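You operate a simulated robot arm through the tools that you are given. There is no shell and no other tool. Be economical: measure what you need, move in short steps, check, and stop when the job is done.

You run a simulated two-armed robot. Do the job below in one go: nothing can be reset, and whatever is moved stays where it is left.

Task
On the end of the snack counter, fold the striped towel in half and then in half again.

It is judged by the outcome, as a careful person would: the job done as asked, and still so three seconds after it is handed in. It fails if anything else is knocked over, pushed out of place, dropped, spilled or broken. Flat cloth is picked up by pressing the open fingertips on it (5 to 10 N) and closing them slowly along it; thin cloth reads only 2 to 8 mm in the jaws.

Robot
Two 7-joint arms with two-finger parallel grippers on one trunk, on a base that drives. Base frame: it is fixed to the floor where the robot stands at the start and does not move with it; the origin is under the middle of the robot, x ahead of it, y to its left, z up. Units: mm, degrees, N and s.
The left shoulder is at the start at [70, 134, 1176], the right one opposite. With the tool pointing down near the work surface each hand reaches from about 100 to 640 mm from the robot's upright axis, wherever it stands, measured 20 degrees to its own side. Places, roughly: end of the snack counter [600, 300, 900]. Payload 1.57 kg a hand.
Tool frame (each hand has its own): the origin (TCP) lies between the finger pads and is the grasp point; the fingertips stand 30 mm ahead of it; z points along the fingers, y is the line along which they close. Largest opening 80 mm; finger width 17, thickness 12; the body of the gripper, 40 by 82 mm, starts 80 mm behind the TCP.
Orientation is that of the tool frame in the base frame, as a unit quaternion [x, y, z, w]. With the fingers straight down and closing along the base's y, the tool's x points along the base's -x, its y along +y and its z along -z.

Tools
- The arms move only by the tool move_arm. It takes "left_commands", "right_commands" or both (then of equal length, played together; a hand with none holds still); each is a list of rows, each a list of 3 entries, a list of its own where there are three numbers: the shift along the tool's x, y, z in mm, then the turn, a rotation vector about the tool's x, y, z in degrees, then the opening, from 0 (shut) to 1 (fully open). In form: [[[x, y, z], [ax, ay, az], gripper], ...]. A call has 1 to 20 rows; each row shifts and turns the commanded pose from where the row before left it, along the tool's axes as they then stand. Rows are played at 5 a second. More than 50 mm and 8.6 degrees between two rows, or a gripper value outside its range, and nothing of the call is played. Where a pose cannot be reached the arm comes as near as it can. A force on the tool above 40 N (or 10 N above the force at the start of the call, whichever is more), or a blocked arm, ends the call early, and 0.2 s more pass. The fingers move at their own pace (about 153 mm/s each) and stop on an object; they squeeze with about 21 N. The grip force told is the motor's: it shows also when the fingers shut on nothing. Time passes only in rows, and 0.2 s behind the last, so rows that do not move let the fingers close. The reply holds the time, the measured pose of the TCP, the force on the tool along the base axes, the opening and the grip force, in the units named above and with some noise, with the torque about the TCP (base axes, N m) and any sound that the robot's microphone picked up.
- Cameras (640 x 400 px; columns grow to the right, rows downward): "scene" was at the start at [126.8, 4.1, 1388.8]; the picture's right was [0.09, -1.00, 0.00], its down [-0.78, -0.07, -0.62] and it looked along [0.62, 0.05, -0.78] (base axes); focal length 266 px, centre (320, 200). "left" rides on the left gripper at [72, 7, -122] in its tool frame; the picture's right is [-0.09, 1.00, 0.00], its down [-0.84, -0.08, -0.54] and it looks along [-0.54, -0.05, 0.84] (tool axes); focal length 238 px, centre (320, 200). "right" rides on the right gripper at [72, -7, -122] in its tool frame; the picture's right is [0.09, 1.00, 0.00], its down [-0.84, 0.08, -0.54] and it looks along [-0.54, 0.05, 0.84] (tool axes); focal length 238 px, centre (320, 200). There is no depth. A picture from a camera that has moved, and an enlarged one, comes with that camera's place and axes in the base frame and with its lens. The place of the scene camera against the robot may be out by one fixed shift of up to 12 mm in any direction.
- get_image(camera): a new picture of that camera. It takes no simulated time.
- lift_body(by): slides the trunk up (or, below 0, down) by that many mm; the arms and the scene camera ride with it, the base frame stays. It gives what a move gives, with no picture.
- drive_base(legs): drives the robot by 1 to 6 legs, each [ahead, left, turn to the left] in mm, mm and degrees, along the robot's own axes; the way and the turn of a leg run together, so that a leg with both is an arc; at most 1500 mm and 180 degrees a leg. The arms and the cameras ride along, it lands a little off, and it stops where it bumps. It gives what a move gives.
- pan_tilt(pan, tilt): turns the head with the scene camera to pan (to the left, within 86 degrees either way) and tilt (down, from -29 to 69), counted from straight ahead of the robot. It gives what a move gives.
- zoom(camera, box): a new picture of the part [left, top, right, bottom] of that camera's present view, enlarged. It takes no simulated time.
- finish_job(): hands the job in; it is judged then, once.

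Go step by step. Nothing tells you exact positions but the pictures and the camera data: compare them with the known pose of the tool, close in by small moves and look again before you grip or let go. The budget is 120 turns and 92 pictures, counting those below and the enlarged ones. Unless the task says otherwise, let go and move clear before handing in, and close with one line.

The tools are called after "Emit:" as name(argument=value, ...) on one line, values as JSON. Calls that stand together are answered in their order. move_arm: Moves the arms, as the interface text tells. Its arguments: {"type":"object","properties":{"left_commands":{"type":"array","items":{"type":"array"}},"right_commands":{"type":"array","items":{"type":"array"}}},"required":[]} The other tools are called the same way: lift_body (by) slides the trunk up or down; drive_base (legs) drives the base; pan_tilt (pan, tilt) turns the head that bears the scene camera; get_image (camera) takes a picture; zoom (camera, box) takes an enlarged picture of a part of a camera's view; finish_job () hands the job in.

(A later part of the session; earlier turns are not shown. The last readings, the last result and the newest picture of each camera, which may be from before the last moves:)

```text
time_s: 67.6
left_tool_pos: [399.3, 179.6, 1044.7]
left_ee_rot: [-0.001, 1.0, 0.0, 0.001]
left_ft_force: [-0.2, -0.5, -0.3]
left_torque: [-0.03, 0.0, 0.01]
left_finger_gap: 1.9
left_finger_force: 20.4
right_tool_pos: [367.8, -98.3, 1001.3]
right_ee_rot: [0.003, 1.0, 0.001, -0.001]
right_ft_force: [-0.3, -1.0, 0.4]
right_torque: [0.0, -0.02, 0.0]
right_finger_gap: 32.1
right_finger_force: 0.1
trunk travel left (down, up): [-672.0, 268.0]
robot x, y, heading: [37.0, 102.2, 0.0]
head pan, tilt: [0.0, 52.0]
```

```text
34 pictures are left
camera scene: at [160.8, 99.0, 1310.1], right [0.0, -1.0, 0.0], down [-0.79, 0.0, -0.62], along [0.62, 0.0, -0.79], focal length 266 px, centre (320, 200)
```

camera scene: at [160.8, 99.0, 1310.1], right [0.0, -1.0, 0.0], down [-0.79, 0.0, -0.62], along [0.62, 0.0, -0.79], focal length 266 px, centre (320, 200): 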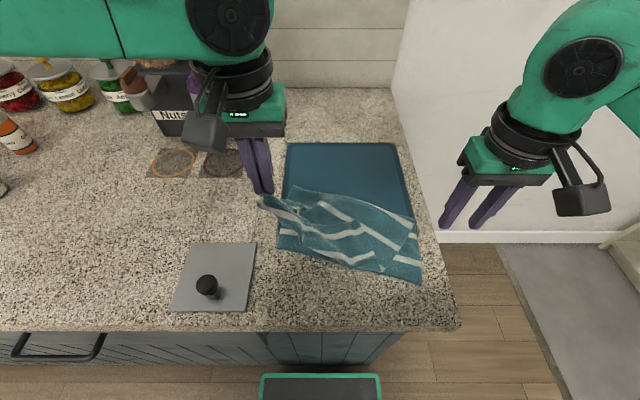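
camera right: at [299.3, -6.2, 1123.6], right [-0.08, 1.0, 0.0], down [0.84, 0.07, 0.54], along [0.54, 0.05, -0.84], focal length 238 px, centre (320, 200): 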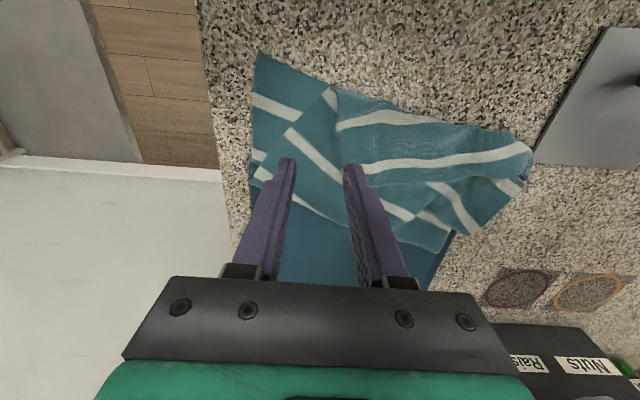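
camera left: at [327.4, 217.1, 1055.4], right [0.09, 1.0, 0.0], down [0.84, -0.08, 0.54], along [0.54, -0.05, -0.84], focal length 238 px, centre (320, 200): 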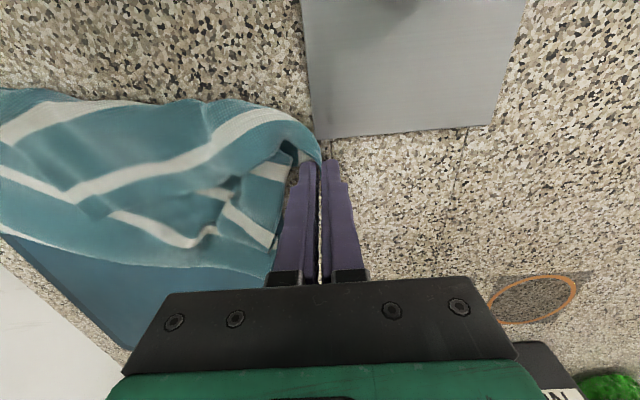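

It holds. I raise the left corner a bit more so the far edge slopes up off the lower layer, and inspect where the right corner is.

Emit:
move_arm(left_commands=[[[4, -5, -18], [0, 0, 0], 0], [[4, -5, -18], [0, 0, 0], 0], [[4, -5, -18], [0, 0, 0], 0], [[0, 0, -18], [0, 0, 0], 0], [[0, 0, 0], [0, 0, 0], 0]])

Emit:
zoom(camera="scene", box=[230, 120, 450, 300])

Emit:
get_image(camera="right")

```text
time_s: 68.8
left_tool_pos: [386.9, 162.2, 1115.8]
left_ee_rot: [-0.001, 1.0, 0.0, 0.001]
left_ft_force: [0.2, 0.0, -0.7]
left_torque: [-0.01, -0.01, -0.01]
left_finger_gap: 1.7
left_finger_force: 21.2
right_tool_pos: [367.8, -98.0, 1003.1]
right_ee_rot: [0.003, 1.0, -0.001, -0.001]
right_ft_force: [-0.9, -0.9, 0.3]
right_torque: [0.01, -0.01, -0.01]
right_finger_gap: 32.0
right_finger_force: 0.0
trunk travel left (down, up): [-672.0, 268.0]
robot x, y, heading: [36.1, 100.0, 0.0]
head pan, tilt: [0.0, 52.0]
```

```text
2.22 times, centred on (340, 210) of scene
camera zoom: at [160.8, 98.9, 1310.1], right [0.0, -1.0, 0.0], down [-0.79, 0.0, -0.62], along [0.62, 0.0, -0.79], focal length 591 px, centre (276, 178)
```

zoom: 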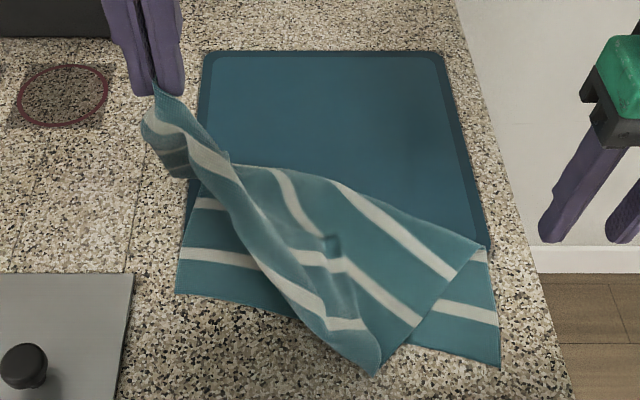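

```text
32 pictures are left
camera right: at [297.2, -105.2, 1124.2], right [-0.09, 1.0, 0.0], down [0.84, 0.07, 0.54], along [0.54, 0.05, -0.84], focal length 238 px, centre (320, 200)
```

right: 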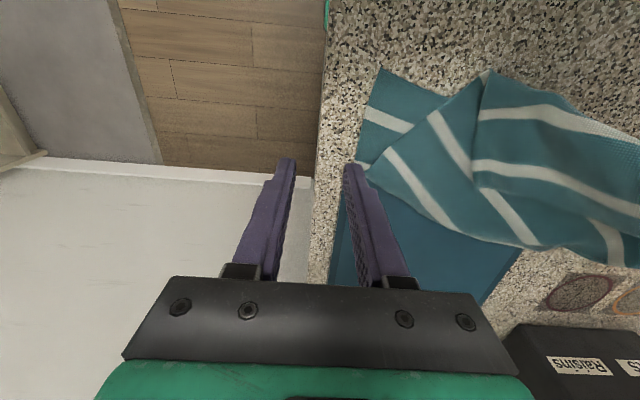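

The right corner now overhangs the lower layer's near edge at about (305,32): a clean single layer. I bring the right hand over it.

Emit:
move_arm(right_commands=[[[14, 33, 0], [0, 0, 0], 0.42], [[14, 33, 0], [0, 0, 0], 0.42], [[14, 33, 0], [0, 0, 0], 0.42], [[13, 32, 10], [0, 0, 0], 0.42], [[0, 0, 25], [0, 0, 0], 0.42], [[0, 0, 20], [0, 0, 0], 0.42], [[0, 0, 0], [0, 0, 0], 0.42]])

Emit:
get_image(camera="right")

```text
time_s: 70.4
left_tool_pos: [385.7, 160.9, 1116.0]
left_ee_rot: [-0.001, 1.0, -0.001, 0.001]
left_ft_force: [-0.3, 0.1, -0.7]
left_torque: [-0.03, -0.02, -0.03]
left_finger_gap: 2.0
left_finger_force: 20.7
right_tool_pos: [315.0, 32.6, 947.0]
right_ee_rot: [0.003, 1.0, 0.001, -0.001]
right_ft_force: [-0.5, 0.0, 0.3]
right_torque: [0.01, 0.02, -0.02]
right_finger_gap: 33.6
right_finger_force: 0.1
trunk travel left (down, up): [-672.0, 268.0]
robot x, y, heading: [32.7, 100.9, 0.4]
head pan, tilt: [0.0, 52.0]
```

```text
31 pictures are left
camera right: at [243.2, 25.2, 1068.8], right [-0.09, 1.0, 0.0], down [0.84, 0.07, 0.54], along [0.54, 0.05, -0.84], focal length 238 px, centre (320, 200)
```

right: 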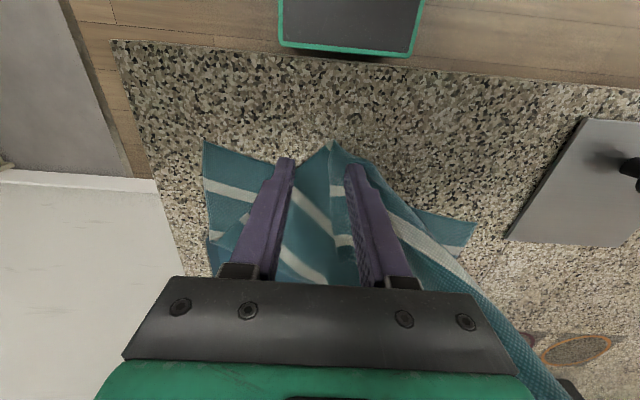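

Corner tip at (300,38), the lower layer's edge at x≈325. I shift slightly towards me, lower and close slowly.

Emit:
move_arm(right_commands=[[[4, 2, 9], [0, 0, 0], 0.42], [[0, 0, 4], [0, 0, 0], 0.42], [[0, 0, 2], [0, 0, 0], 0.42], [[0, 0, 1.5], [0, 0, 0], 0.36], [[0, 0, 0], [0, 0, 0], 0.3], [[0, 0, 0], [0, 0, 0], 0.25], [[0, 0, 0], [0, 0, 0], 0.2], [[0, 0, 0], [0, 0, 0], 0.15], [[0, 0, 0], [0, 0, 0], 0.1], [[0, 0, 0], [0, 0, 0], 0.05], [[0, 0, 0], [0, 0, 0], 0], [[0, 0, 0], [0, 0, 0], 0]])

Emit:
get_image(camera="right")

```text
time_s: 73.0
left_tool_pos: [385.0, 162.4, 1115.9]
left_ee_rot: [-0.002, 1.0, -0.001, 0.001]
left_ft_force: [0.6, -0.9, -2.4]
left_torque: [0.01, -0.05, -0.01]
left_finger_gap: 1.7
left_finger_force: 21.3
right_tool_pos: [310.1, 34.3, 932.5]
right_ee_rot: [0.004, 1.0, 0.001, 0.0]
right_ft_force: [1.0, 2.3, 17.9]
right_torque: [0.1, -0.13, 0.01]
right_finger_gap: 0.0
right_finger_force: 20.4
trunk travel left (down, up): [-672.0, 268.0]
robot x, y, heading: [33.9, 104.4, -0.2]
head pan, tilt: [0.0, 52.0]
```

```text
30 pictures are left
camera right: at [238.3, 28.1, 1053.7], right [-0.09, 1.0, 0.0], down [0.84, 0.07, 0.54], along [0.54, 0.05, -0.84], focal length 238 px, centre (320, 200)
```

right: 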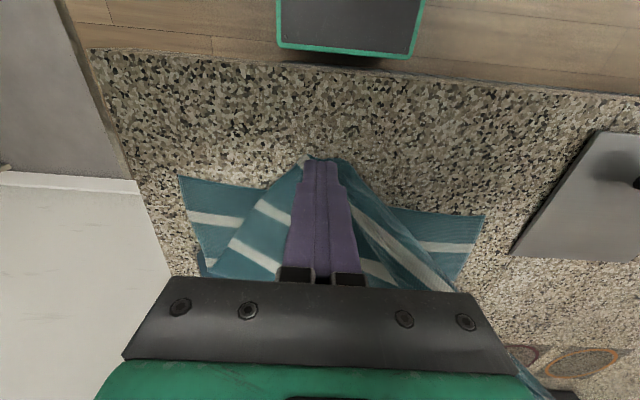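

Missed (0 mm). I lift a little, open, and look again.

Emit:
move_arm(right_commands=[[[0, 0, -14], [0, 0, 0], 0], [[0, 0, 0], [0, 0, 0], 0.35], [[0, 0, 0], [0, 0, 0], 0.35]])

Emit:
zoom(camera="right", box=[220, 120, 420, 245])

```text
time_s: 73.8
left_tool_pos: [388.0, 161.3, 1115.7]
left_ee_rot: [-0.001, 1.0, 0.0, 0.001]
left_ft_force: [-0.3, 0.4, -0.3]
left_torque: [0.01, 0.02, -0.02]
left_finger_gap: 1.8
left_finger_force: 21.0
right_tool_pos: [310.6, 33.2, 945.1]
right_ee_rot: [0.003, 1.0, 0.001, -0.001]
right_ft_force: [-0.2, 1.9, 0.4]
right_torque: [-0.03, 0.02, -0.01]
right_finger_gap: 27.7
right_finger_force: 0.1
trunk travel left (down, up): [-672.0, 268.0]
robot x, y, heading: [35.9, 101.5, 0.3]
head pan, tilt: [0.0, 52.0]
```

```text
3.20 times, centred on (320, 182) of right
camera zoom: at [239.5, 27.1, 1067.5], right [-0.09, 1.0, 0.0], down [0.84, 0.07, 0.54], along [0.54, 0.05, -0.84], focal length 763 px, centre (320, 256)
```

zoom: 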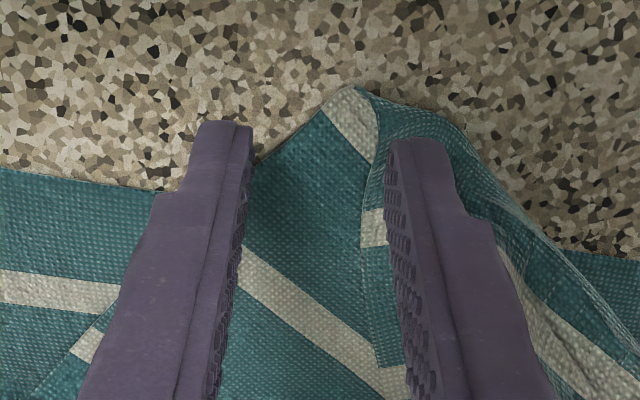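

The edge curls up just left of the inner finger. I shift so this raised curl is between the fingers and try again.

Emit:
move_arm(right_commands=[[[0, 0, -12], [0, 0, 0], 0.45], [[0, 14, 0], [0, 0, 0], 0.45], [[0, 0, 12], [0, 0, 0], 0.45], [[0, 0, 9], [0, 0, 0], 0.45], [[0, 0, 4], [0, 0, 0], 0.45], [[0, 0, 1], [0, 0, 0], 0.4], [[0, 0, 0], [0, 0, 0], 0.34], [[0, 0, 0], [0, 0, 0], 0.28], [[0, 0, 0], [0, 0, 0], 0.22], [[0, 0, 0], [0, 0, 0], 0.16], [[0, 0, 0], [0, 0, 0], 0.1], [[0, 0, 0], [0, 0, 0], 0.05], [[0, 0, 0], [0, 0, 0], 0], [[0, 0, 0], [0, 0, 0], 0]])

Emit:
zoom(camera="right", box=[220, 100, 460, 250])

```text
time_s: 76.8
left_tool_pos: [385.9, 162.9, 1116.5]
left_ee_rot: [-0.001, 1.0, -0.001, 0.002]
left_ft_force: [1.2, 0.0, -0.5]
left_torque: [-0.02, 0.0, 0.01]
left_finger_gap: 2.0
left_finger_force: 20.6
right_tool_pos: [310.9, 50.4, 932.3]
right_ee_rot: [0.004, 1.0, 0.0, 0.0]
right_ft_force: [2.8, 1.5, 24.5]
right_torque: [0.06, -0.11, 0.01]
right_finger_gap: 0.1
right_finger_force: 21.1
trunk travel left (down, up): [-672.0, 268.0]
robot x, y, heading: [34.6, 96.4, 0.2]
head pan, tilt: [0.0, 52.0]
```

```text
2.67 times, centred on (340, 175) of right
camera zoom: at [238.5, 42.9, 1053.5], right [-0.09, 1.0, 0.0], down [0.84, 0.07, 0.54], along [0.54, 0.05, -0.84], focal length 636 px, centre (267, 267)
```

zoom: 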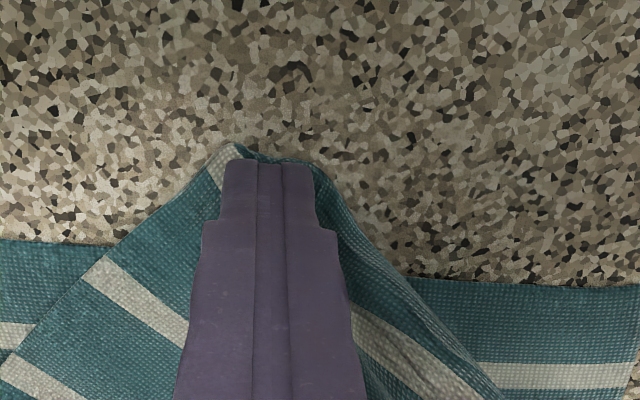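

Pressing on the table keeps failing here. The far edge is nearly taut, so I'll raise the left hand to lift the right corner off the counter and pinch it in the air with the right hand turned 42°.

Emit:
move_arm(left_commands=[[[0, 0, 0], [0, 0, 0], 0], [[0, 0, 0], [0, 0, 0], 0], [[0, 0, -15], [0, 0, 0], 0], [[0, 0, -15], [0, 0, 0], 0], [[0, 0, -15], [0, 0, 0], 0], [[0, 0, -10], [0, 0, 0], 0], [[0, 0, 0], [0, 0, 0], 0], [[0, 0, 0], [0, 0, 0], 0]], right_commands=[[[0, 0, -20], [0, 0, 0], 0], [[0, -20, -20], [0, 0, 0], 0.5], [[0, -20, -10], [0, 0, 8.4], 0.5], [[0, 0, 0], [0, 0, 8.4], 0.5], [[0, 0, 0], [0, 0, 8.4], 0.5], [[0, 0, 0], [0, 0, 8.4], 0.5], [[0, 0, 0], [0, 0, 8.4], 0.5], [[0, 0, 0], [0, 0, 0], 0.5]])

Emit:
get_image(camera="right")

Emit:
zoom(camera="scene", box=[230, 120, 450, 330])

```text
time_s: 78.6
left_tool_pos: [385.8, 172.3, 1168.6]
left_ee_rot: [-0.003, 1.0, -0.003, 0.002]
left_ft_force: [-0.3, -0.3, 0.6]
left_torque: [0.01, -0.06, 0.01]
left_finger_gap: 1.7
left_finger_force: 21.1
left hand out of reach, approached as far as the arm can: row 5, 6
right_tool_pos: [310.1, 9.1, 982.7]
right_ee_rot: [0.362, 0.932, 0.001, -0.001]
right_ft_force: [0.6, 0.4, 0.1]
right_torque: [-0.02, 0.02, 0.0]
right_finger_gap: 40.0
right_finger_force: 0.1
trunk travel left (down, up): [-672.0, 268.0]
robot x, y, heading: [34.7, 99.2, 0.2]
head pan, tilt: [0.0, 52.0]
```

```text
27 pictures are left
camera right: at [253.3, 51.6, 1103.6], right [0.6, 0.8, 0.0], down [0.67, -0.51, 0.54], along [0.43, -0.33, -0.84], focal length 238 px, centre (320, 200)
```

right: 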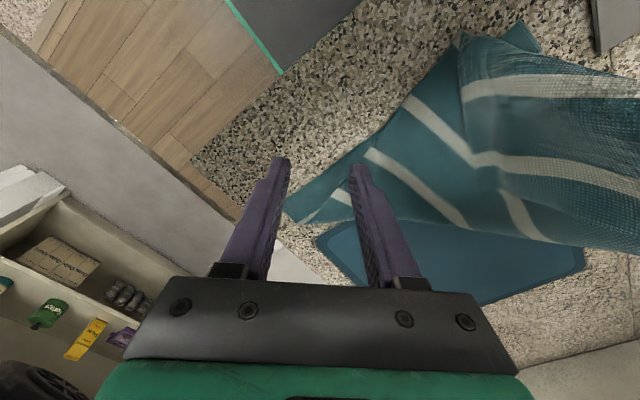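

```text
1.90 times, centred on (340, 225) of scene
camera zoom: at [160.4, 98.8, 1310.1], right [0.0, -1.0, 0.0], down [-0.79, 0.0, -0.62], along [0.62, 0.0, -0.79], focal length 507 px, centre (282, 152)
```

zoom: 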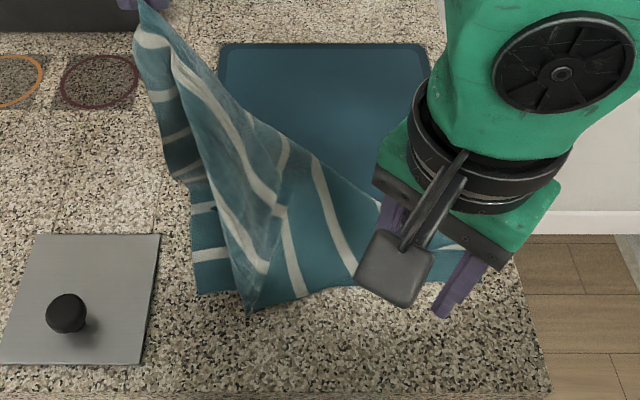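

The right corner now hangs free below the left hand. I can use that: drive right so the hanging corner comes over the near-right corner, then lay the edge down progressively leftward. First raise the right hand away and drive right.

Emit:
move_arm(right_commands=[[[0, 0, -30], [0, 0, 0], 0.3], [[0, -30, -30], [0, 0, 0], 0.3], [[0, -40, 0], [0, 0, -8.4], 0.3], [[0, -40, 0], [0, 0, -8.4], 0.3], [[0, -40, 0], [0, 0, -8.4], 0.3], [[0, -40, 0], [0, 0, -8.4], 0.3], [[-20, 0, 0], [0, 0, -8.4], 0.3]])

Emit:
drive_base(legs=[[0, -170, 0]])

Emit:
get_image(camera="scene")

```text
time_s: 80.2
left_tool_pos: [390.1, 173.7, 1167.7]
left_ee_rot: [-0.003, 1.0, -0.003, 0.0]
left_ft_force: [0.4, -0.8, -0.4]
left_torque: [0.0, 0.05, -0.01]
left_finger_gap: 2.0
left_finger_force: 21.3
right_tool_pos: [236.4, -155.3, 1039.9]
right_ee_rot: [0.002, 1.0, 0.0, -0.002]
right_ft_force: [-0.3, -0.7, -1.0]
right_torque: [-0.01, 0.04, 0.03]
right_finger_gap: 24.0
right_finger_force: 0.0
trunk travel left (down, up): [-672.0, 268.0]
robot x, y, heading: [31.9, 101.7, -0.1]
head pan, tilt: [0.0, 52.0]
```

```text
time_s: 81.7
left_tool_pos: [385.3, 5.6, 1167.9]
left_ee_rot: [-0.004, 1.0, -0.004, 0.002]
left_ft_force: [-0.1, -0.4, -0.2]
left_torque: [-0.02, 0.0, 0.03]
left_finger_gap: 2.1
left_finger_force: 20.7
right_tool_pos: [233.7, -323.3, 1041.3]
right_ee_rot: [0.001, 1.0, -0.001, -0.001]
right_ft_force: [0.8, 0.3, -0.4]
right_torque: [0.0, 0.01, -0.03]
right_finger_gap: 24.0
right_finger_force: 0.0
trunk travel left (down, up): [-672.0, 268.0]
robot x, y, heading: [37.0, -69.4, 0.3]
head pan, tilt: [0.0, 52.0]
```

```text
25 pictures are left
camera scene: at [161.1, -69.5, 1310.1], right [0.0, -1.0, 0.0], down [-0.79, 0.0, -0.62], along [0.62, 0.0, -0.79], focal length 266 px, centre (320, 200)
```

scene: 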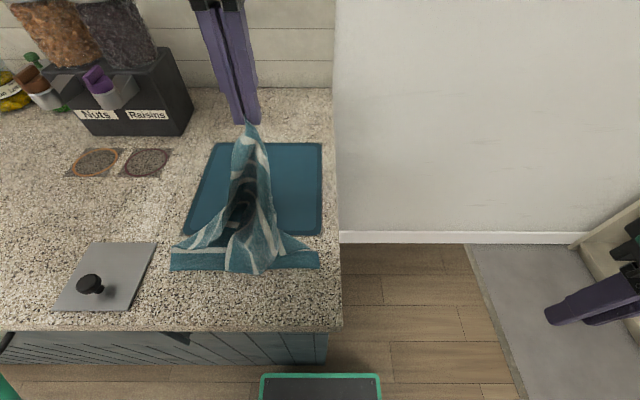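

The near edge now lies straight at x≈338, y −70 to 171; the hanging corner is at y≈35. I raise the trunk 30 mm and drive 100 mm further right.

Emit:
lift_body(by=30)

Emit:
drive_base(legs=[[0, -95, 0]])

Emit:
zoom(camera="scene", box=[120, 100, 340, 300])

```text
time_s: 82.4
left_tool_pos: [387.0, 2.7, 1197.8]
left_ee_rot: [-0.005, 1.0, -0.002, 0.002]
left_ft_force: [0.0, -0.3, -0.7]
left_torque: [0.01, -0.01, 0.0]
left_finger_gap: 1.7
left_finger_force: 20.9
right_tool_pos: [233.5, -324.5, 1070.0]
right_ee_rot: [0.001, 1.0, 0.001, -0.001]
right_ft_force: [0.2, 0.1, 0.0]
right_torque: [-0.02, 0.01, 0.0]
right_finger_gap: 23.9
right_finger_force: 0.0
trunk travel left (down, up): [-702.0, 238.0]
robot x, y, heading: [36.2, -68.9, 0.1]
head pan, tilt: [0.0, 52.0]
```

```text
time_s: 83.5
left_tool_pos: [386.5, -87.6, 1198.7]
left_ee_rot: [-0.005, 1.0, -0.003, 0.002]
left_ft_force: [0.2, -0.5, -0.4]
left_torque: [0.01, -0.02, 0.0]
left_finger_gap: 1.7
left_finger_force: 21.2
right_tool_pos: [235.2, -414.4, 1071.4]
right_ee_rot: [0.002, 1.0, -0.001, -0.001]
right_ft_force: [0.7, 1.1, 0.0]
right_torque: [-0.01, 0.0, 0.02]
right_finger_gap: 24.0
right_finger_force: 0.1
trunk travel left (down, up): [-702.0, 238.0]
robot x, y, heading: [34.1, -159.6, 0.3]
head pan, tilt: [0.0, 52.0]
```

```text
2.00 times, centred on (230, 200) of scene
camera zoom: at [161.7, -161.4, 1340.1], right [0.01, -1.0, 0.0], down [-0.79, -0.01, -0.62], along [0.62, 0.0, -0.79], focal length 532 px, centre (500, 200)
```

zoom: 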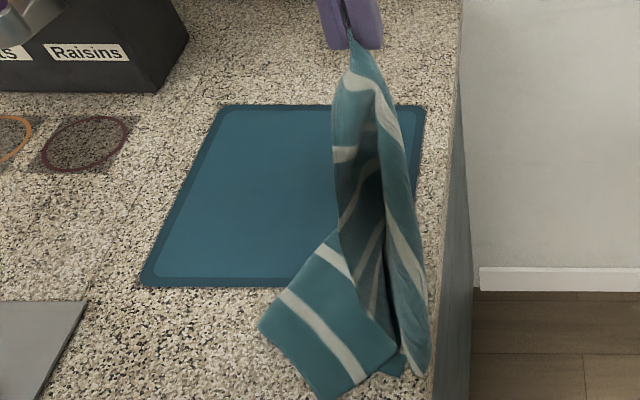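

The hanging towel's far-right corner is now near (317,−100), right at the counter's end, reachable from the side. I turn the right hand 90° (jaws closing along x) and pitch it 30° so it can take that hanging edge from the right.

Emit:
move_arm(right_commands=[[[0, 0, 0], [0, 0, 8.2], 0.9], [[0, 0, 0], [0, 0, 8.2], 0.9], [[0, 0, 0], [0, 0, 8.2], 0.9], [[0, 0, 0], [0, 0, 8.2], 0.9], [[0, 0, 0], [0, 0, 8.2], 0.9], [[0, 0, 0], [0, 0, 8.2], 0.9], [[0, 0, 0], [0, 0, 8.2], 0.9], [[0, 0, 0], [0, 0, 8.2], 0.9], [[0, 0, 0], [0, 0, 8.2], 0.9], [[0, 0, 0], [0, 0, 8.2], 0.9], [[0, 0, 0], [0, 0, 8], 0.9], [[0, 0, 0], [0, 7.5, 0], 0.9], [[0, 0, 0], [0, 7.5, 0], 0.9], [[0, 0, 0], [0, 7.5, 0], 0.9], [[0, 0, 0], [0, 7.5, 0], 0.9]])

Emit:
get_image(camera="right")

```text
time_s: 86.7
left_tool_pos: [385.6, -88.6, 1198.6]
left_ee_rot: [-0.006, 1.0, -0.003, 0.002]
left_ft_force: [-0.5, 1.2, 0.3]
left_torque: [0.04, -0.05, 0.01]
left_finger_gap: 1.9
left_finger_force: 21.2
right_tool_pos: [235.2, -416.9, 1069.7]
right_ee_rot: [0.684, 0.682, 0.184, -0.184]
right_ft_force: [-0.3, -0.1, -0.6]
right_torque: [0.0, 0.04, -0.03]
right_finger_gap: 72.3
right_finger_force: 0.0
trunk travel left (down, up): [-702.0, 238.0]
robot x, y, heading: [36.9, -160.8, 0.3]
head pan, tilt: [0.0, 52.0]
```

```text
23 pictures are left
camera right: at [227.8, -416.3, 1212.3], right [1.0, 0.08, 0.05], down [0.07, -1.0, 0.05], along [0.05, -0.04, -1.0], focal length 238 px, centre (320, 200)
```

right: 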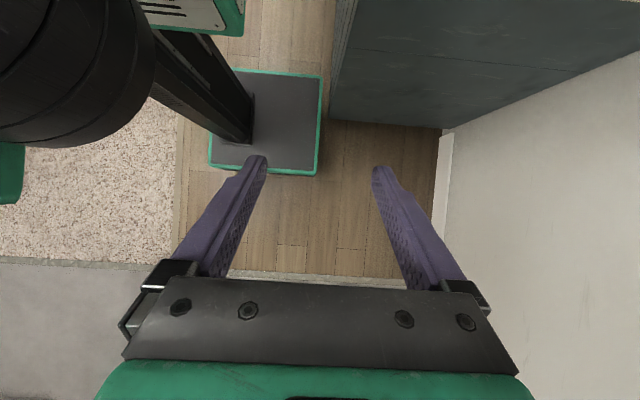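

Pitching to 60° will keep the camera clear of the cloth. I do that and bring the hand to about (320,−190,945), beside the hanging edge.

Emit:
move_arm(right_commands=[[[0, 10, 0], [0, 7.5, 0], 0.9], [[0, 10, 0], [0, 7.5, 0], 0.9], [[0, 10, 0], [0, 7.5, 0], 0.9], [[0, 10, 0], [0, 7.5, 0], 0.9], [[1, 8, 43], [0, 0, 0], 0.9], [[1, 8, 43], [0, 0, 0], 0.9], [[1, 8, 43], [0, 0, 0], 0.9], [[1, 8, 43], [0, 0, 0], 0.9], [[1, 8, 43], [0, 0, 0], 0.9], [[1, 5, 43], [0, 0, 0], 0.9]])

Emit:
get_image(camera="right")

```text
time_s: 88.9
left_tool_pos: [388.6, -87.4, 1198.6]
left_ee_rot: [-0.006, 1.0, -0.003, 0.001]
left_ft_force: [-0.2, 0.9, -0.1]
left_torque: [-0.02, 0.0, 0.0]
left_finger_gap: 1.4
left_finger_force: 21.3
right_tool_pos: [321.6, -190.0, 946.8]
right_ee_rot: [0.613, 0.611, 0.354, -0.354]
right_ft_force: [-0.5, -0.2, 0.7]
right_torque: [0.05, 0.01, 0.02]
right_finger_gap: 72.0
right_finger_force: 0.0
trunk travel left (down, up): [-702.0, 238.0]
robot x, y, heading: [36.6, -163.0, 0.4]
head pan, tilt: [0.0, 52.0]
```

```text
22 pictures are left
camera right: at [314.5, -258.9, 1069.6], right [1.0, 0.04, 0.08], down [0.07, -0.89, -0.45], along [0.05, 0.46, -0.89], focal length 238 px, centre (320, 200)
```

right: 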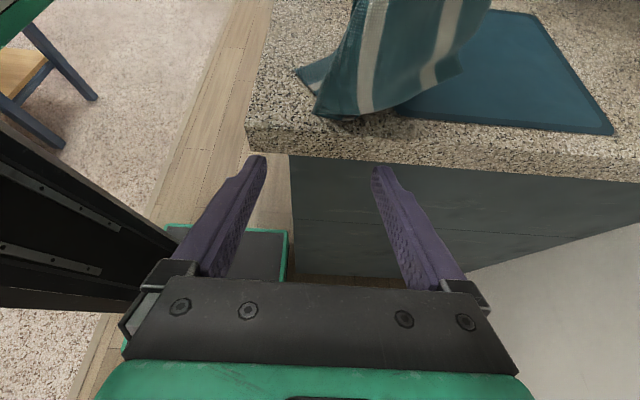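

The view from the right shows the hanging sheet faces this hand: its free edge points towards me, corner at about (318,−82,908). So I need the jaws closing across y: I back off and turn the right hand to a diagonal pose (45° the other way).

Emit:
move_arm(right_commands=[[[0, 0, -45], [0, 0, 0], 0.9], [[0, 0, -45], [0, 0, 0], 0.9], [[0, 0, -45], [0, 0, 0], 0.9], [[45, 0, 0], [0, 0, 0], 0.9], [[0, 0, 0], [0, -8.57, 0], 0.9], [[0, 0, 0], [0, -8.57, 0], 0.9], [[0, 0, 0], [0, -8.57, 0], 0.9], [[0, 0, 0], [0, -8.57, 0], 0.9], [[0, 0, 0], [0, -8.57, 0], 0.9], [[0, 0, 0], [0, -8.57, 0], 0.9], [[0, 0, 0], [0, -8.57, 0], 0.9], [[0, 0, 0], [0, 0, -8.5], 0.9], [[0, 0, 0], [0, 0, -8.5], 0.9], [[0, 0, 0], [0, 0, -8.5], 0.9], [[0, 0, 0], [0, 0, -8.5], 0.9], [[0, 0, 0], [0, 0, -8.5], 0.9], [[0, 0, 0], [0, 0, -8.5], 0.9], [[0, 0, 0], [0, 0, -8.5], 0.9], [[0, 0, 0], [0, 0, -8.5], 0.9], [[0, 0, 0], [0, 0, -8.5], 0.9]])

Emit:
move_arm(right_commands=[[[0, 0, 0], [0, 0, -8.36], 0.9], [[0, 0, 0], [0, 0, -8.36], 0.9], [[0, 0, 0], [0, 0, -8.36], 0.9], [[0, 0, 0], [0, 0, -8.36], 0.9], [[0, 0, 0], [0, 0, -8.36], 0.9], [[0, 0, 0], [0, 0, -8.36], 0.9], [[0, 0, 0], [0, 0, -8.36], 0.9], [[0, 0, 0], [0, -7.5, 0], 0.9], [[0, 0, 0], [0, -7.5, 0], 0.9], [[0, 0, 0], [0, -7.5, 0], 0.9], [[0, 0, 0], [0, -7.5, 0], 0.9], [[0, 0, 0], [0, 0, 0], 0.9]])

```text
time_s: 93.1
left_tool_pos: [386.8, -88.1, 1200.2]
left_ee_rot: [-0.005, 1.0, -0.003, 0.001]
left_ft_force: [-0.3, 0.0, -0.1]
left_torque: [-0.02, 0.0, 0.0]
left_finger_gap: 1.6
left_finger_force: 21.2
right_tool_pos: [318.8, -285.2, 1053.7]
right_ee_rot: [0.118, 0.993, 0.0, -0.001]
right_ft_force: [-0.7, 0.5, 0.6]
right_torque: [-0.01, 0.01, 0.0]
right_finger_gap: 72.1
right_finger_force: 0.0
trunk travel left (down, up): [-702.0, 238.0]
robot x, y, heading: [41.0, -160.1, 0.2]
head pan, tilt: [0.0, 52.0]
```

```text
time_s: 95.7
left_tool_pos: [387.1, -87.4, 1198.2]
left_ee_rot: [-0.005, 1.0, -0.003, 0.001]
left_ft_force: [0.0, -0.6, -0.2]
left_torque: [0.02, 0.02, 0.0]
left_finger_gap: 1.8
left_finger_force: 21.0
right_tool_pos: [321.3, -285.1, 1054.1]
right_ee_rot: [-0.368, 0.893, 0.099, 0.24]
right_ft_force: [0.1, -1.0, 0.2]
right_torque: [0.03, 0.03, -0.02]
right_finger_gap: 72.0
right_finger_force: 0.0
trunk travel left (down, up): [-702.0, 238.0]
robot x, y, heading: [34.9, -162.1, 0.2]
head pan, tilt: [0.0, 52.0]
```

Pose reached. I move to a pre-approach point with the jaws straddling the hanging edge and check with the camera.

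Emit:
move_arm(right_commands=[[[-17.5, 32.7, 28.6], [0, 0, 0], 0.9], [[-17.5, 32.7, 28.6], [0, 0, 0], 0.9], [[-17.5, 32.7, 28.6], [0, 0, 0], 0.9], [[-17.5, 32.7, 28.6], [0, 0, 0], 0.9], [[0, 0, 0], [0, 0, 0], 0.9]])

Emit:
get_image(camera="right")

```text
time_s: 96.9
left_tool_pos: [386.2, -88.3, 1199.7]
left_ee_rot: [-0.006, 1.0, -0.001, 0.002]
left_ft_force: [-0.3, 0.9, -0.1]
left_torque: [0.02, -0.01, -0.03]
left_finger_gap: 1.9
left_finger_force: 21.0
right_tool_pos: [309.7, -108.8, 989.4]
right_ee_rot: [-0.368, 0.893, 0.1, 0.24]
right_ft_force: [-0.2, 0.0, 0.0]
right_torque: [0.01, 0.01, -0.03]
right_finger_gap: 72.1
right_finger_force: 0.0
trunk travel left (down, up): [-702.0, 238.0]
robot x, y, heading: [33.9, -162.3, 0.6]
head pan, tilt: [0.0, 52.0]
```

```text
21 pictures are left
camera right: at [226.4, -199.4, 1058.8], right [-0.76, 0.65, -0.05], down [0.27, 0.37, 0.89], along [0.59, 0.66, -0.46], focal length 238 px, centre (320, 200)
```

right: 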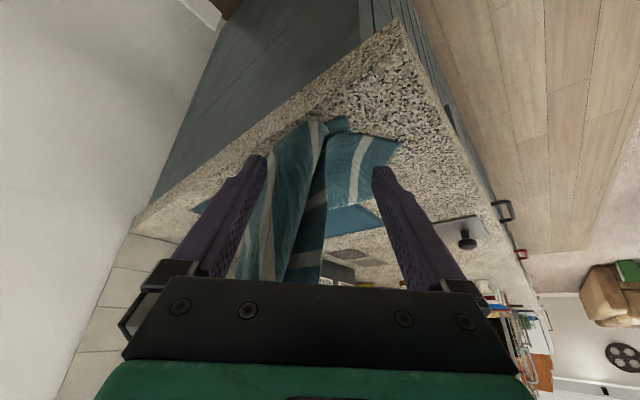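

The hanging corner is between the jaws. I advance along the fingers and close.

Emit:
move_arm(right_commands=[[[0, -3, 19], [0, 0, 0], 0.9], [[0, -3, 19], [0, 0, 0], 0.9], [[0, -3, 17], [0, 0, 0], 0.9], [[0, 0, 0], [0, 0, 0], 0.7], [[0, 0, 0], [0, 0, 0], 0.5], [[0, 0, 0], [0, 0, 0], 0.3], [[0, 0, 0], [0, 0, 0], 0.15], [[0, 0, 0], [0, 0, 0], 0], [[0, 0, 0], [0, 0, 0], 0]])

Emit:
get_image(camera="right")

```text
time_s: 98.9
left_tool_pos: [387.4, -88.4, 1199.9]
left_ee_rot: [-0.005, 1.0, -0.002, 0.001]
left_ft_force: [0.7, -0.3, 0.4]
left_torque: [-0.01, 0.02, -0.02]
left_finger_gap: 1.6
left_finger_force: 21.2
right_tool_pos: [337.0, -96.7, 941.2]
right_ee_rot: [-0.368, 0.893, 0.1, 0.239]
right_ft_force: [0.2, -0.9, 0.1]
right_torque: [0.01, -0.01, 0.01]
right_finger_gap: 2.4
right_finger_force: 20.7
trunk travel left (down, up): [-702.0, 238.0]
robot x, y, heading: [34.1, -161.9, 0.3]
head pan, tilt: [0.0, 52.0]
```

```text
20 pictures are left
camera right: at [254.4, -188.1, 1010.3], right [-0.76, 0.65, -0.04], down [0.27, 0.37, 0.89], along [0.59, 0.66, -0.46], focal length 238 px, centre (320, 200)
```

right: 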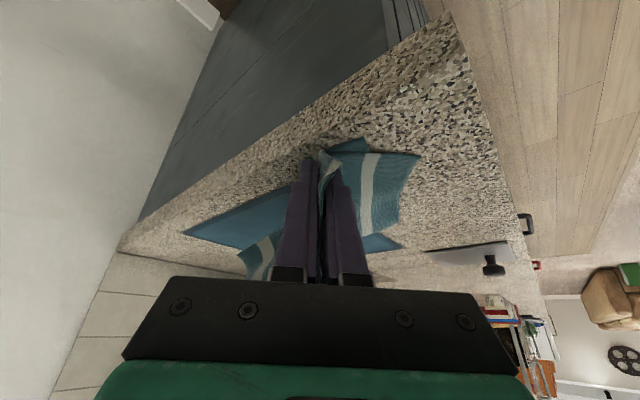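

Caught (2.4 mm): both adjacent corners are now held. I raise the right hand and spread the two so the edge hangs level between them.

Emit:
move_arm(left_commands=[[[0, 8, 0], [0, 0, 0], 0], [[0, 13, 0], [0, 0, 0], 0], [[0, 13, 0], [0, 0, 0], 0], [[0, 14, 0], [0, 0, 0], 0], [[0, 15, 0], [0, 0, 0], 0], [[0, 15, 0], [0, 0, 0], 0], [[0, 10, 0], [0, 0, 0], 0], [[0, 0, 0], [0, 0, 0], 0]], right_commands=[[[-10.6, -13.8, -32.7], [0, 0, 0], 0], [[-10.6, -13.8, -32.7], [0, 0, 0], 0], [[-10.6, -13.8, -32.7], [0, 0, 0], 0], [[-10.6, -13.8, -32.7], [0, 0, 0], 0], [[-10.6, -13.8, -32.7], [0, 0, 0], 0], [[-10.6, -13.8, -32.7], [0, 0, 0], 0], [[-10.6, -13.8, -32.7], [0, 0, 0], 0], [[0, 0, 0], [0, 0, 0], 0]])

Emit:
get_image(camera="scene")

```text
time_s: 100.7
left_tool_pos: [384.9, 0.4, 1198.4]
left_ee_rot: [-0.004, 1.0, -0.003, 0.002]
left_ft_force: [0.6, -0.5, 0.1]
left_torque: [-0.03, 0.0, 0.05]
left_finger_gap: 1.8
left_finger_force: 21.1
right_tool_pos: [370.0, -198.6, 1175.3]
right_ee_rot: [-0.368, 0.893, 0.099, 0.239]
right_ft_force: [0.8, 1.1, -1.0]
right_torque: [-0.06, 0.02, -0.05]
right_finger_gap: 2.7
right_finger_force: 21.2
trunk travel left (down, up): [-702.0, 238.0]
robot x, y, heading: [34.5, -159.9, 0.2]
head pan, tilt: [0.0, 52.0]
```

```text
19 pictures are left
camera scene: at [161.9, -163.1, 1340.1], right [0.01, -1.0, 0.0], down [-0.79, 0.0, -0.62], along [0.62, 0.0, -0.79], focal length 266 px, centre (320, 200)
```

scene: 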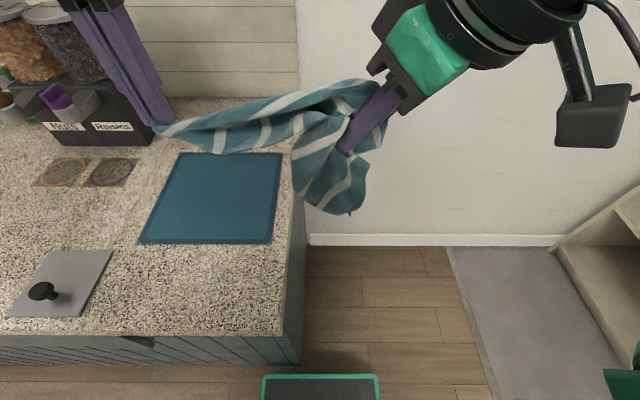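

The whole towel is up; the stripes cross the span, so the right hand may hold a different corner than thought. I zoom in.

Emit:
zoom(camera="scene", box=[140, 60, 420, 235])

```text
2.29 times, centred on (280, 148) of scene
camera zoom: at [161.9, -163.1, 1340.1], right [0.01, -1.0, 0.0], down [-0.79, 0.0, -0.62], along [0.62, 0.0, -0.79], focal length 608 px, centre (411, 320)
```

zoom: 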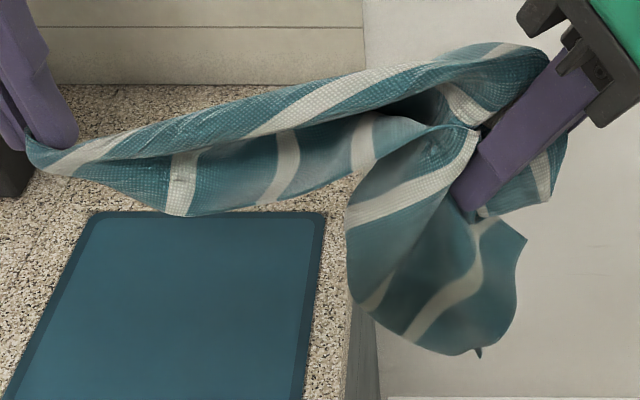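

The right hand seems to hold a point well along the towel's long side. I pull the hands gently further apart to straighten the held edge and see what hangs.

Emit:
move_arm(left_commands=[[[0, 12, 0], [0, 0, 0], 0], [[0, 12, 0], [0, 0, 0], 0], [[0, 10, 0], [0, 0, 0], 0], [[0, 8, 0], [0, 0, 0], 0], [[0, 0, 0], [0, 0, 0], 0], [[0, 0, 0], [0, 0, 0], 0]])

Emit:
zoom(camera="scene", box=[100, 60, 420, 260])

```text
time_s: 102.1
left_tool_pos: [385.0, 42.2, 1197.7]
left_ee_rot: [-0.005, 1.0, -0.002, 0.002]
left_ft_force: [0.1, -19.1, 4.3]
left_torque: [-0.62, 0.08, 0.3]
left_finger_gap: 3.3
left_finger_force: 20.5
right_tool_pos: [371.1, -198.3, 1175.3]
right_ee_rot: [-0.369, 0.892, 0.1, 0.239]
right_ft_force: [1.1, 19.5, -4.8]
right_torque: [-0.78, 0.02, -0.06]
right_finger_gap: 3.1
right_finger_force: 21.0
trunk travel left (down, up): [-702.0, 238.0]
robot x, y, heading: [33.0, -160.0, 0.3]
head pan, tilt: [0.0, 52.0]
```

```text
2.00 times, centred on (260, 160) of scene
camera zoom: at [161.7, -163.1, 1340.1], right [0.01, -1.0, 0.0], down [-0.79, 0.0, -0.62], along [0.62, 0.0, -0.79], focal length 532 px, centre (440, 280)
```

zoom: 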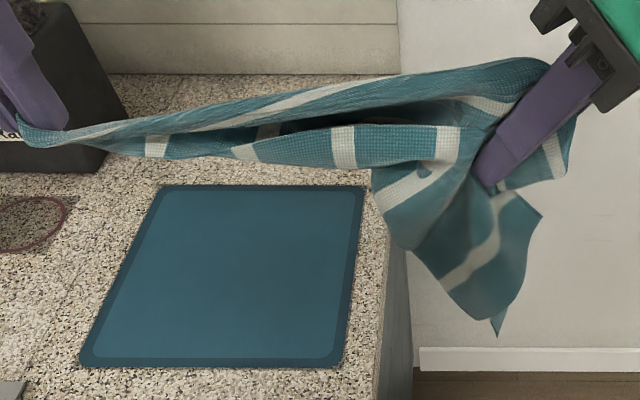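

The span is taut (19 N) and the right hand apparently holds several layers. I'll raise the trunk so the whole towel can hang free from the left hand, then let go with the right and look for the proper neighbouring corner.

Emit:
move_arm(left_commands=[[[0, -10, 0], [0, 0, 0], 0], [[0, -5, 0], [0, 0, 0], 0]])

Emit:
lift_body(by=165)

Emit:
move_arm(right_commands=[[[0, 0, 0], [0, 0, 0], 0.2], [[0, 0, 0], [0, 0, 0], 0.6], [[0, 0, -25], [0, 0, 0], 0.6], [[0, 0, -25], [0, 0, 0], 0.6], [[0, -20, 0], [0, 0, 0], 0.6], [[0, 0, 0], [0, 0, 0], 0.6], [[0, 0, 0], [0, 0, 0], 0.6], [[0, 0, 0], [0, 0, 0], 0.6], [[0, 0, 0], [0, 0, 0], 0.6]])

Emit:
get_image(camera="right")

Emit:
get_image(camera="scene")

```text
time_s: 102.7
left_tool_pos: [386.3, 27.7, 1198.8]
left_ee_rot: [-0.005, 1.0, -0.001, 0.001]
left_ft_force: [0.6, -7.9, 1.4]
left_torque: [-0.19, 0.02, 0.16]
left_finger_gap: 1.9
left_finger_force: 21.5
right_tool_pos: [370.1, -199.1, 1174.8]
right_ee_rot: [-0.368, 0.893, 0.099, 0.238]
right_ft_force: [-0.6, 7.7, -1.0]
right_torque: [-0.3, 0.0, 0.0]
right_finger_gap: 2.9
right_finger_force: 21.2
trunk travel left (down, up): [-702.0, 238.0]
robot x, y, heading: [34.2, -163.3, 0.3]
head pan, tilt: [0.0, 52.0]
```

```text
time_s: 104.6
left_tool_pos: [385.8, 29.1, 1363.0]
left_ee_rot: [-0.005, 1.0, -0.003, 0.002]
left_ft_force: [-0.2, -7.1, 1.7]
left_torque: [-0.17, 0.03, 0.14]
left_finger_gap: 2.1
left_finger_force: 20.8
right_tool_pos: [370.0, -198.3, 1339.3]
right_ee_rot: [-0.368, 0.893, 0.1, 0.24]
right_ft_force: [0.6, 6.7, -1.8]
right_torque: [-0.3, -0.04, -0.03]
right_finger_gap: 3.2
right_finger_force: 20.6
trunk travel left (down, up): [-867.0, 73.0]
robot x, y, heading: [34.9, -159.5, 0.3]
head pan, tilt: [0.0, 52.0]
```

```text
time_s: 106.6
left_tool_pos: [385.7, 27.6, 1363.1]
left_ee_rot: [-0.005, 1.0, -0.002, 0.002]
left_ft_force: [0.5, 0.0, 0.2]
left_torque: [0.0, 0.01, 0.03]
left_finger_gap: 1.7
left_finger_force: 20.8
right_tool_pos: [365.5, -232.7, 1383.0]
right_ee_rot: [-0.368, 0.893, 0.1, 0.239]
right_ft_force: [-0.1, -0.5, 0.1]
right_torque: [-0.02, -0.01, 0.06]
right_finger_gap: 47.9
right_finger_force: 0.1
trunk travel left (down, up): [-867.0, 73.0]
robot x, y, heading: [33.8, -160.7, 0.1]
head pan, tilt: [0.0, 52.0]
```

```text
16 pictures are left
camera right: at [283.5, -323.7, 1453.2], right [-0.76, 0.65, -0.04], down [0.27, 0.37, 0.89], along [0.59, 0.66, -0.46], focal length 238 px, centre (320, 200)
```

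right: 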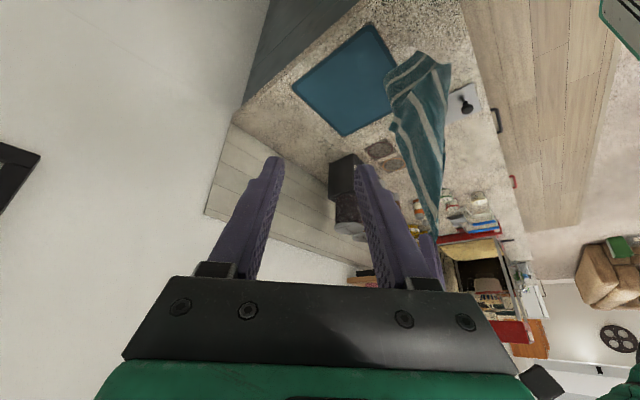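

```text
15 pictures are left
camera scene: at [162.0, -163.3, 1505.1], right [0.01, -1.0, 0.0], down [-0.79, 0.0, -0.62], along [0.62, 0.0, -0.79], focal length 266 px, centre (320, 200)
```

scene: 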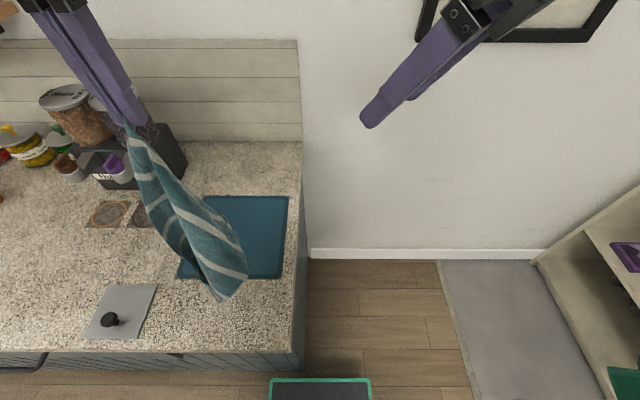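

The towel now hangs free from the left hand. I zoom to find the neighbouring corner (about 240 mm below the grip).

Emit:
zoom(camera="scene", box=[90, 110, 290, 310])

Emit:
zoom(camera="right", box=[350, 30, 500, 250])

```text
2.00 times, centred on (190, 210) of scene
camera zoom: at [162.0, -163.3, 1505.1], right [0.01, -1.0, 0.0], down [-0.79, 0.0, -0.62], along [0.62, 0.0, -0.79], focal length 532 px, centre (580, 180)
```

zoom: 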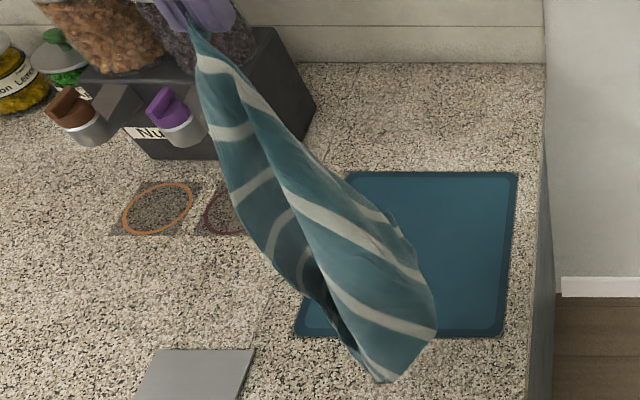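

```text
1.82 times, centred on (425, 140) of right
camera zoom: at [283.5, -323.7, 1453.2], right [-0.76, 0.65, -0.04], down [0.27, 0.37, 0.89], along [0.59, 0.66, -0.46], focal length 433 px, centre (129, 309)
```

zoom: 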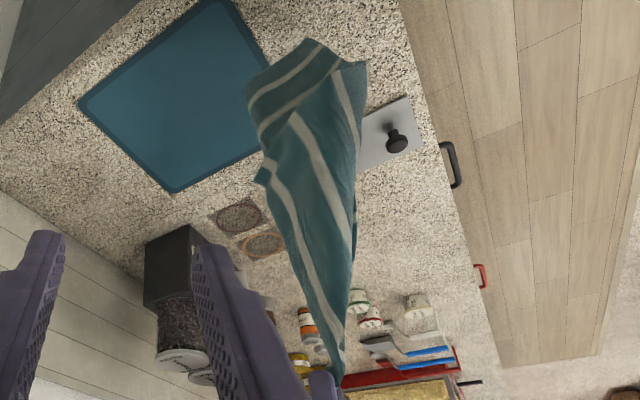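

The neighbouring corner sticks out at about (396,−18,1150). I turn the left hand clockwise so this corner swings round towards the right hand, and lower the right hand to that level.

Emit:
move_arm(left_commands=[[[0, 0, 0], [0, 0, 8.5], 0], [[0, 0, 0], [0, 0, 8.5], 0], [[0, 0, 0], [0, 0, 8.5], 0], [[0, 0, 0], [0, 0, 8.5], 0], [[0, 0, 0], [0, 0, 8.5], 0], [[0, 0, 0], [0, 0, 8.5], 0], [[0, 0, 0], [0, 0, 8.5], 0], [[0, 0, 0], [0, 0, 8.5], 0], [[0, 0, 0], [0, 0, 8.5], 0], [[0, 0, 0], [0, 0, 0], 0], [[0, 0, 0], [0, 0, 0], 0]], right_commands=[[[18.7, 0, 32.5], [0, 0, 0], 0.9], [[18.7, 0, 32.5], [0, 0, 0], 0.9], [[18.7, 0, 32.5], [0, 0, 0], 0.9], [[18.7, 0, 32.5], [0, 0, 0], 0.9], [[0, 0, 0], [0, 0, 0], 0.9], [[0, 0, 0], [0, 0, 0], 0.9], [[0, 0, 0], [0, 0, 0], 0.9], [[0, 0, 0], [0, 0, 0], 0.9], [[0, 0, 0], [0, 0, 0], 0.9], [[0, 0, 0], [0, 0, 0], 0.9], [[0, 0, 0], [0, 0, 0], 0.9]])

Emit:
get_image(camera="right")

Emit:
zoom(camera="scene", box=[90, 110, 290, 310])

```text
time_s: 109.0
left_tool_pos: [385.6, 27.9, 1362.3]
left_ee_rot: [0.615, 0.788, -0.001, 0.001]
left_ft_force: [-0.7, 0.6, -0.5]
left_torque: [0.03, 0.0, 0.0]
left_finger_gap: 1.8
left_finger_force: 20.6
right_tool_pos: [366.2, -228.7, 1234.6]
right_ee_rot: [-0.368, 0.893, 0.099, 0.239]
right_ft_force: [0.7, 0.2, -0.4]
right_torque: [0.0, 0.0, -0.02]
right_finger_gap: 72.0
right_finger_force: 0.0
trunk travel left (down, up): [-867.0, 73.0]
robot x, y, heading: [33.6, -160.2, 0.4]
head pan, tilt: [0.0, 52.0]
```

```text
12 pictures are left
camera right: at [282.4, -321.6, 1304.0], right [-0.76, 0.65, -0.04], down [0.27, 0.37, 0.89], along [0.59, 0.66, -0.46], focal length 238 px, centre (320, 200)
```

right: 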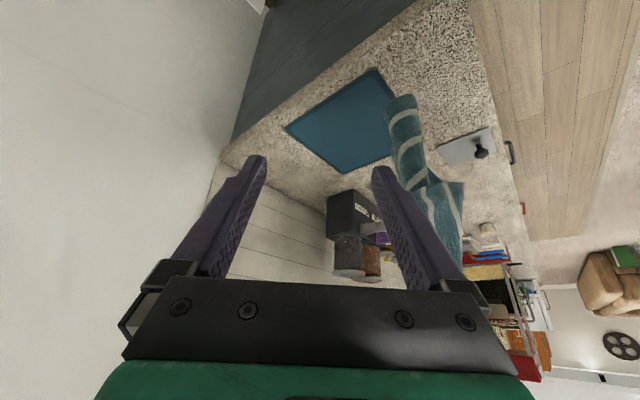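

```text
2.00 times, centred on (190, 210) of scene
camera zoom: at [161.7, -163.2, 1505.1], right [0.01, -1.0, 0.0], down [-0.79, 0.0, -0.62], along [0.62, 0.0, -0.79], focal length 532 px, centre (580, 180)
```

zoom: 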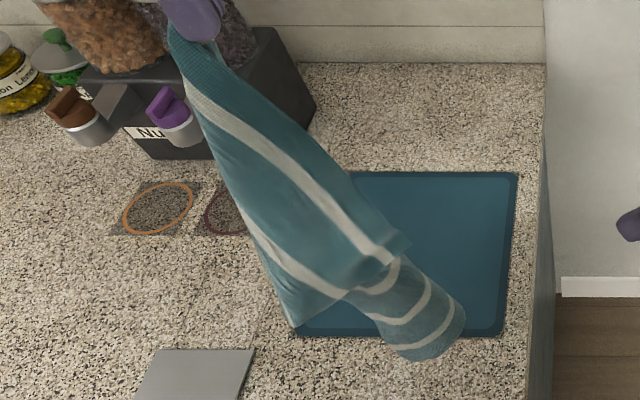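

The far-right corner should be at about (406,−11,1107), its free side facing right. I turn the right hand so its jaws close across that sheet, pointing leftward, and bring it to a pre-approach point.

Emit:
move_arm(right_commands=[[[0, 0, 0], [0, 7.5, 0], 0.9], [[0, 0, 0], [0, 7.5, 0], 0.9], [[0, 0, 0], [0, 7.5, 0], 0.9], [[0, 0, 0], [0, 7.5, 0], 0.9], [[0, 0, 0], [0, 0, 8.46], 0.9], [[0, 0, 0], [0, 0, 8.46], 0.9], [[0, 0, 0], [0, 0, 8.46], 0.9], [[0, 0, 0], [0, 0, 8.46], 0.9], [[0, 0, 0], [0, 0, 8.46], 0.9], [[0, 0, 0], [0, 0, 8.46], 0.9], [[0, 0, 0], [0, 0, 8.46], 0.9], [[0, 0, 0], [0, 0, 8.46], 0.9], [[0, 0, 0], [0, 0, 8.46], 0.9], [[0, 0, 0], [0, 0, 8.46], 0.9], [[0, 0, 0], [0, 0, 8.46], 0.9], [[0, 0, 0], [0, 0, 8.46], 0.9], [[0, 0, 0], [0, 0, 8.46], 0.9], [[0, 0, 0], [0, 8.57, 0], 0.9], [[0, 0, 0], [0, 8.57, 0], 0.9], [[0, 0, 0], [0, 8.57, 0], 0.9]])

Emit:
move_arm(right_commands=[[[0, 0, 0], [0, 8.57, 0], 0.9], [[0, 0, 0], [0, 8.57, 0], 0.9], [[0, 0, 0], [0, 8.57, 0], 0.9], [[0, 0, 0], [0, 8.57, 0], 0.9], [[-1.7, 31.7, 31], [0, 0, 0], 0.9], [[-1.7, 31.7, 31], [0, 0, 0], 0.9], [[-1.7, 31.7, 31], [0, 0, 0], 0.9], [[-1.7, 31.7, 31], [0, 0, 0], 0.9], [[0, 0, 0], [0, 0, 0], 0.9]])

Emit:
get_image(camera="right")

```text
time_s: 113.2
left_tool_pos: [385.6, 27.3, 1362.8]
left_ee_rot: [0.614, 0.789, -0.001, 0.003]
left_ft_force: [-0.1, 0.7, 0.4]
left_torque: [0.0, 0.0, 0.07]
left_finger_gap: 1.8
left_finger_force: 21.7
right_tool_pos: [367.6, -231.2, 1232.8]
right_ee_rot: [0.525, 0.821, 0.12, -0.188]
right_ft_force: [1.1, 0.1, 0.4]
right_torque: [0.0, 0.0, 0.0]
right_finger_gap: 72.0
right_finger_force: 0.1
trunk travel left (down, up): [-867.0, 73.0]
robot x, y, heading: [34.3, -158.8, 0.5]
head pan, tilt: [0.0, 52.0]
```

```text
time_s: 115.2
left_tool_pos: [385.6, 28.4, 1362.9]
left_ee_rot: [0.614, 0.789, 0.0, 0.002]
left_ft_force: [0.2, 0.1, -0.2]
left_torque: [-0.03, 0.0, 0.03]
left_finger_gap: 2.0
left_finger_force: 21.1
right_tool_pos: [438.1, -81.8, 1165.6]
right_ee_rot: [0.466, 0.73, 0.269, -0.421]
right_ft_force: [-0.1, 0.0, 0.6]
right_torque: [-0.01, 0.03, 0.01]
right_finger_gap: 71.7
right_finger_force: 0.0
trunk travel left (down, up): [-867.0, 73.0]
robot x, y, heading: [34.7, -159.2, 0.4]
head pan, tilt: [0.0, 52.0]
```

```text
10 pictures are left
camera right: at [461.6, -148.3, 1288.6], right [0.88, 0.46, 0.08], down [0.44, -0.77, -0.45], along [-0.15, 0.44, -0.89], focal length 238 px, centre (320, 200)
```

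right: 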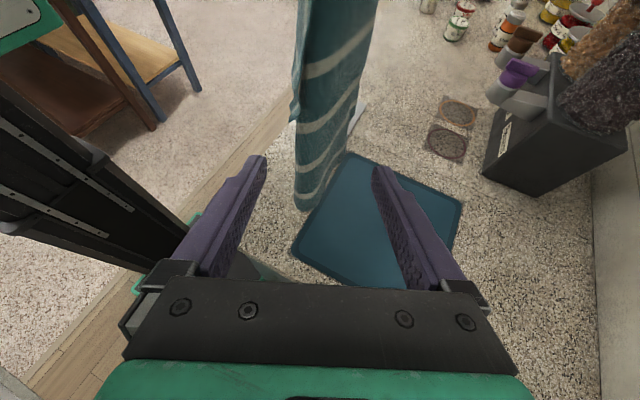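

I zoom in here to find the corner on the hanging cloth.

Emit:
zoom(camera="right", box=[220, 0, 450, 220])

```text
1.82 times, centred on (335, 110) of right
camera zoom: at [461.6, -148.3, 1288.6], right [0.88, 0.46, 0.08], down [0.44, -0.77, -0.45], along [-0.15, 0.44, -0.89], focal length 433 px, centre (293, 364)
```

zoom: 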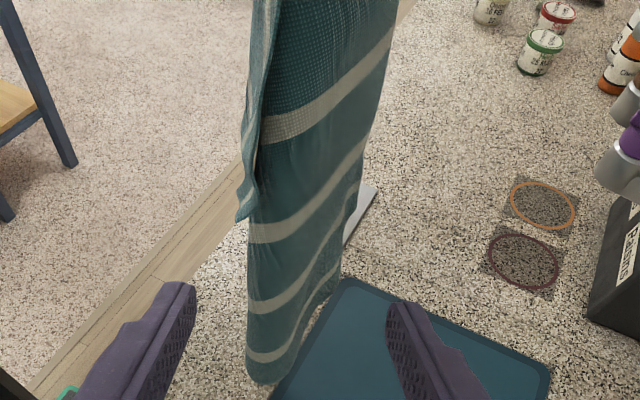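

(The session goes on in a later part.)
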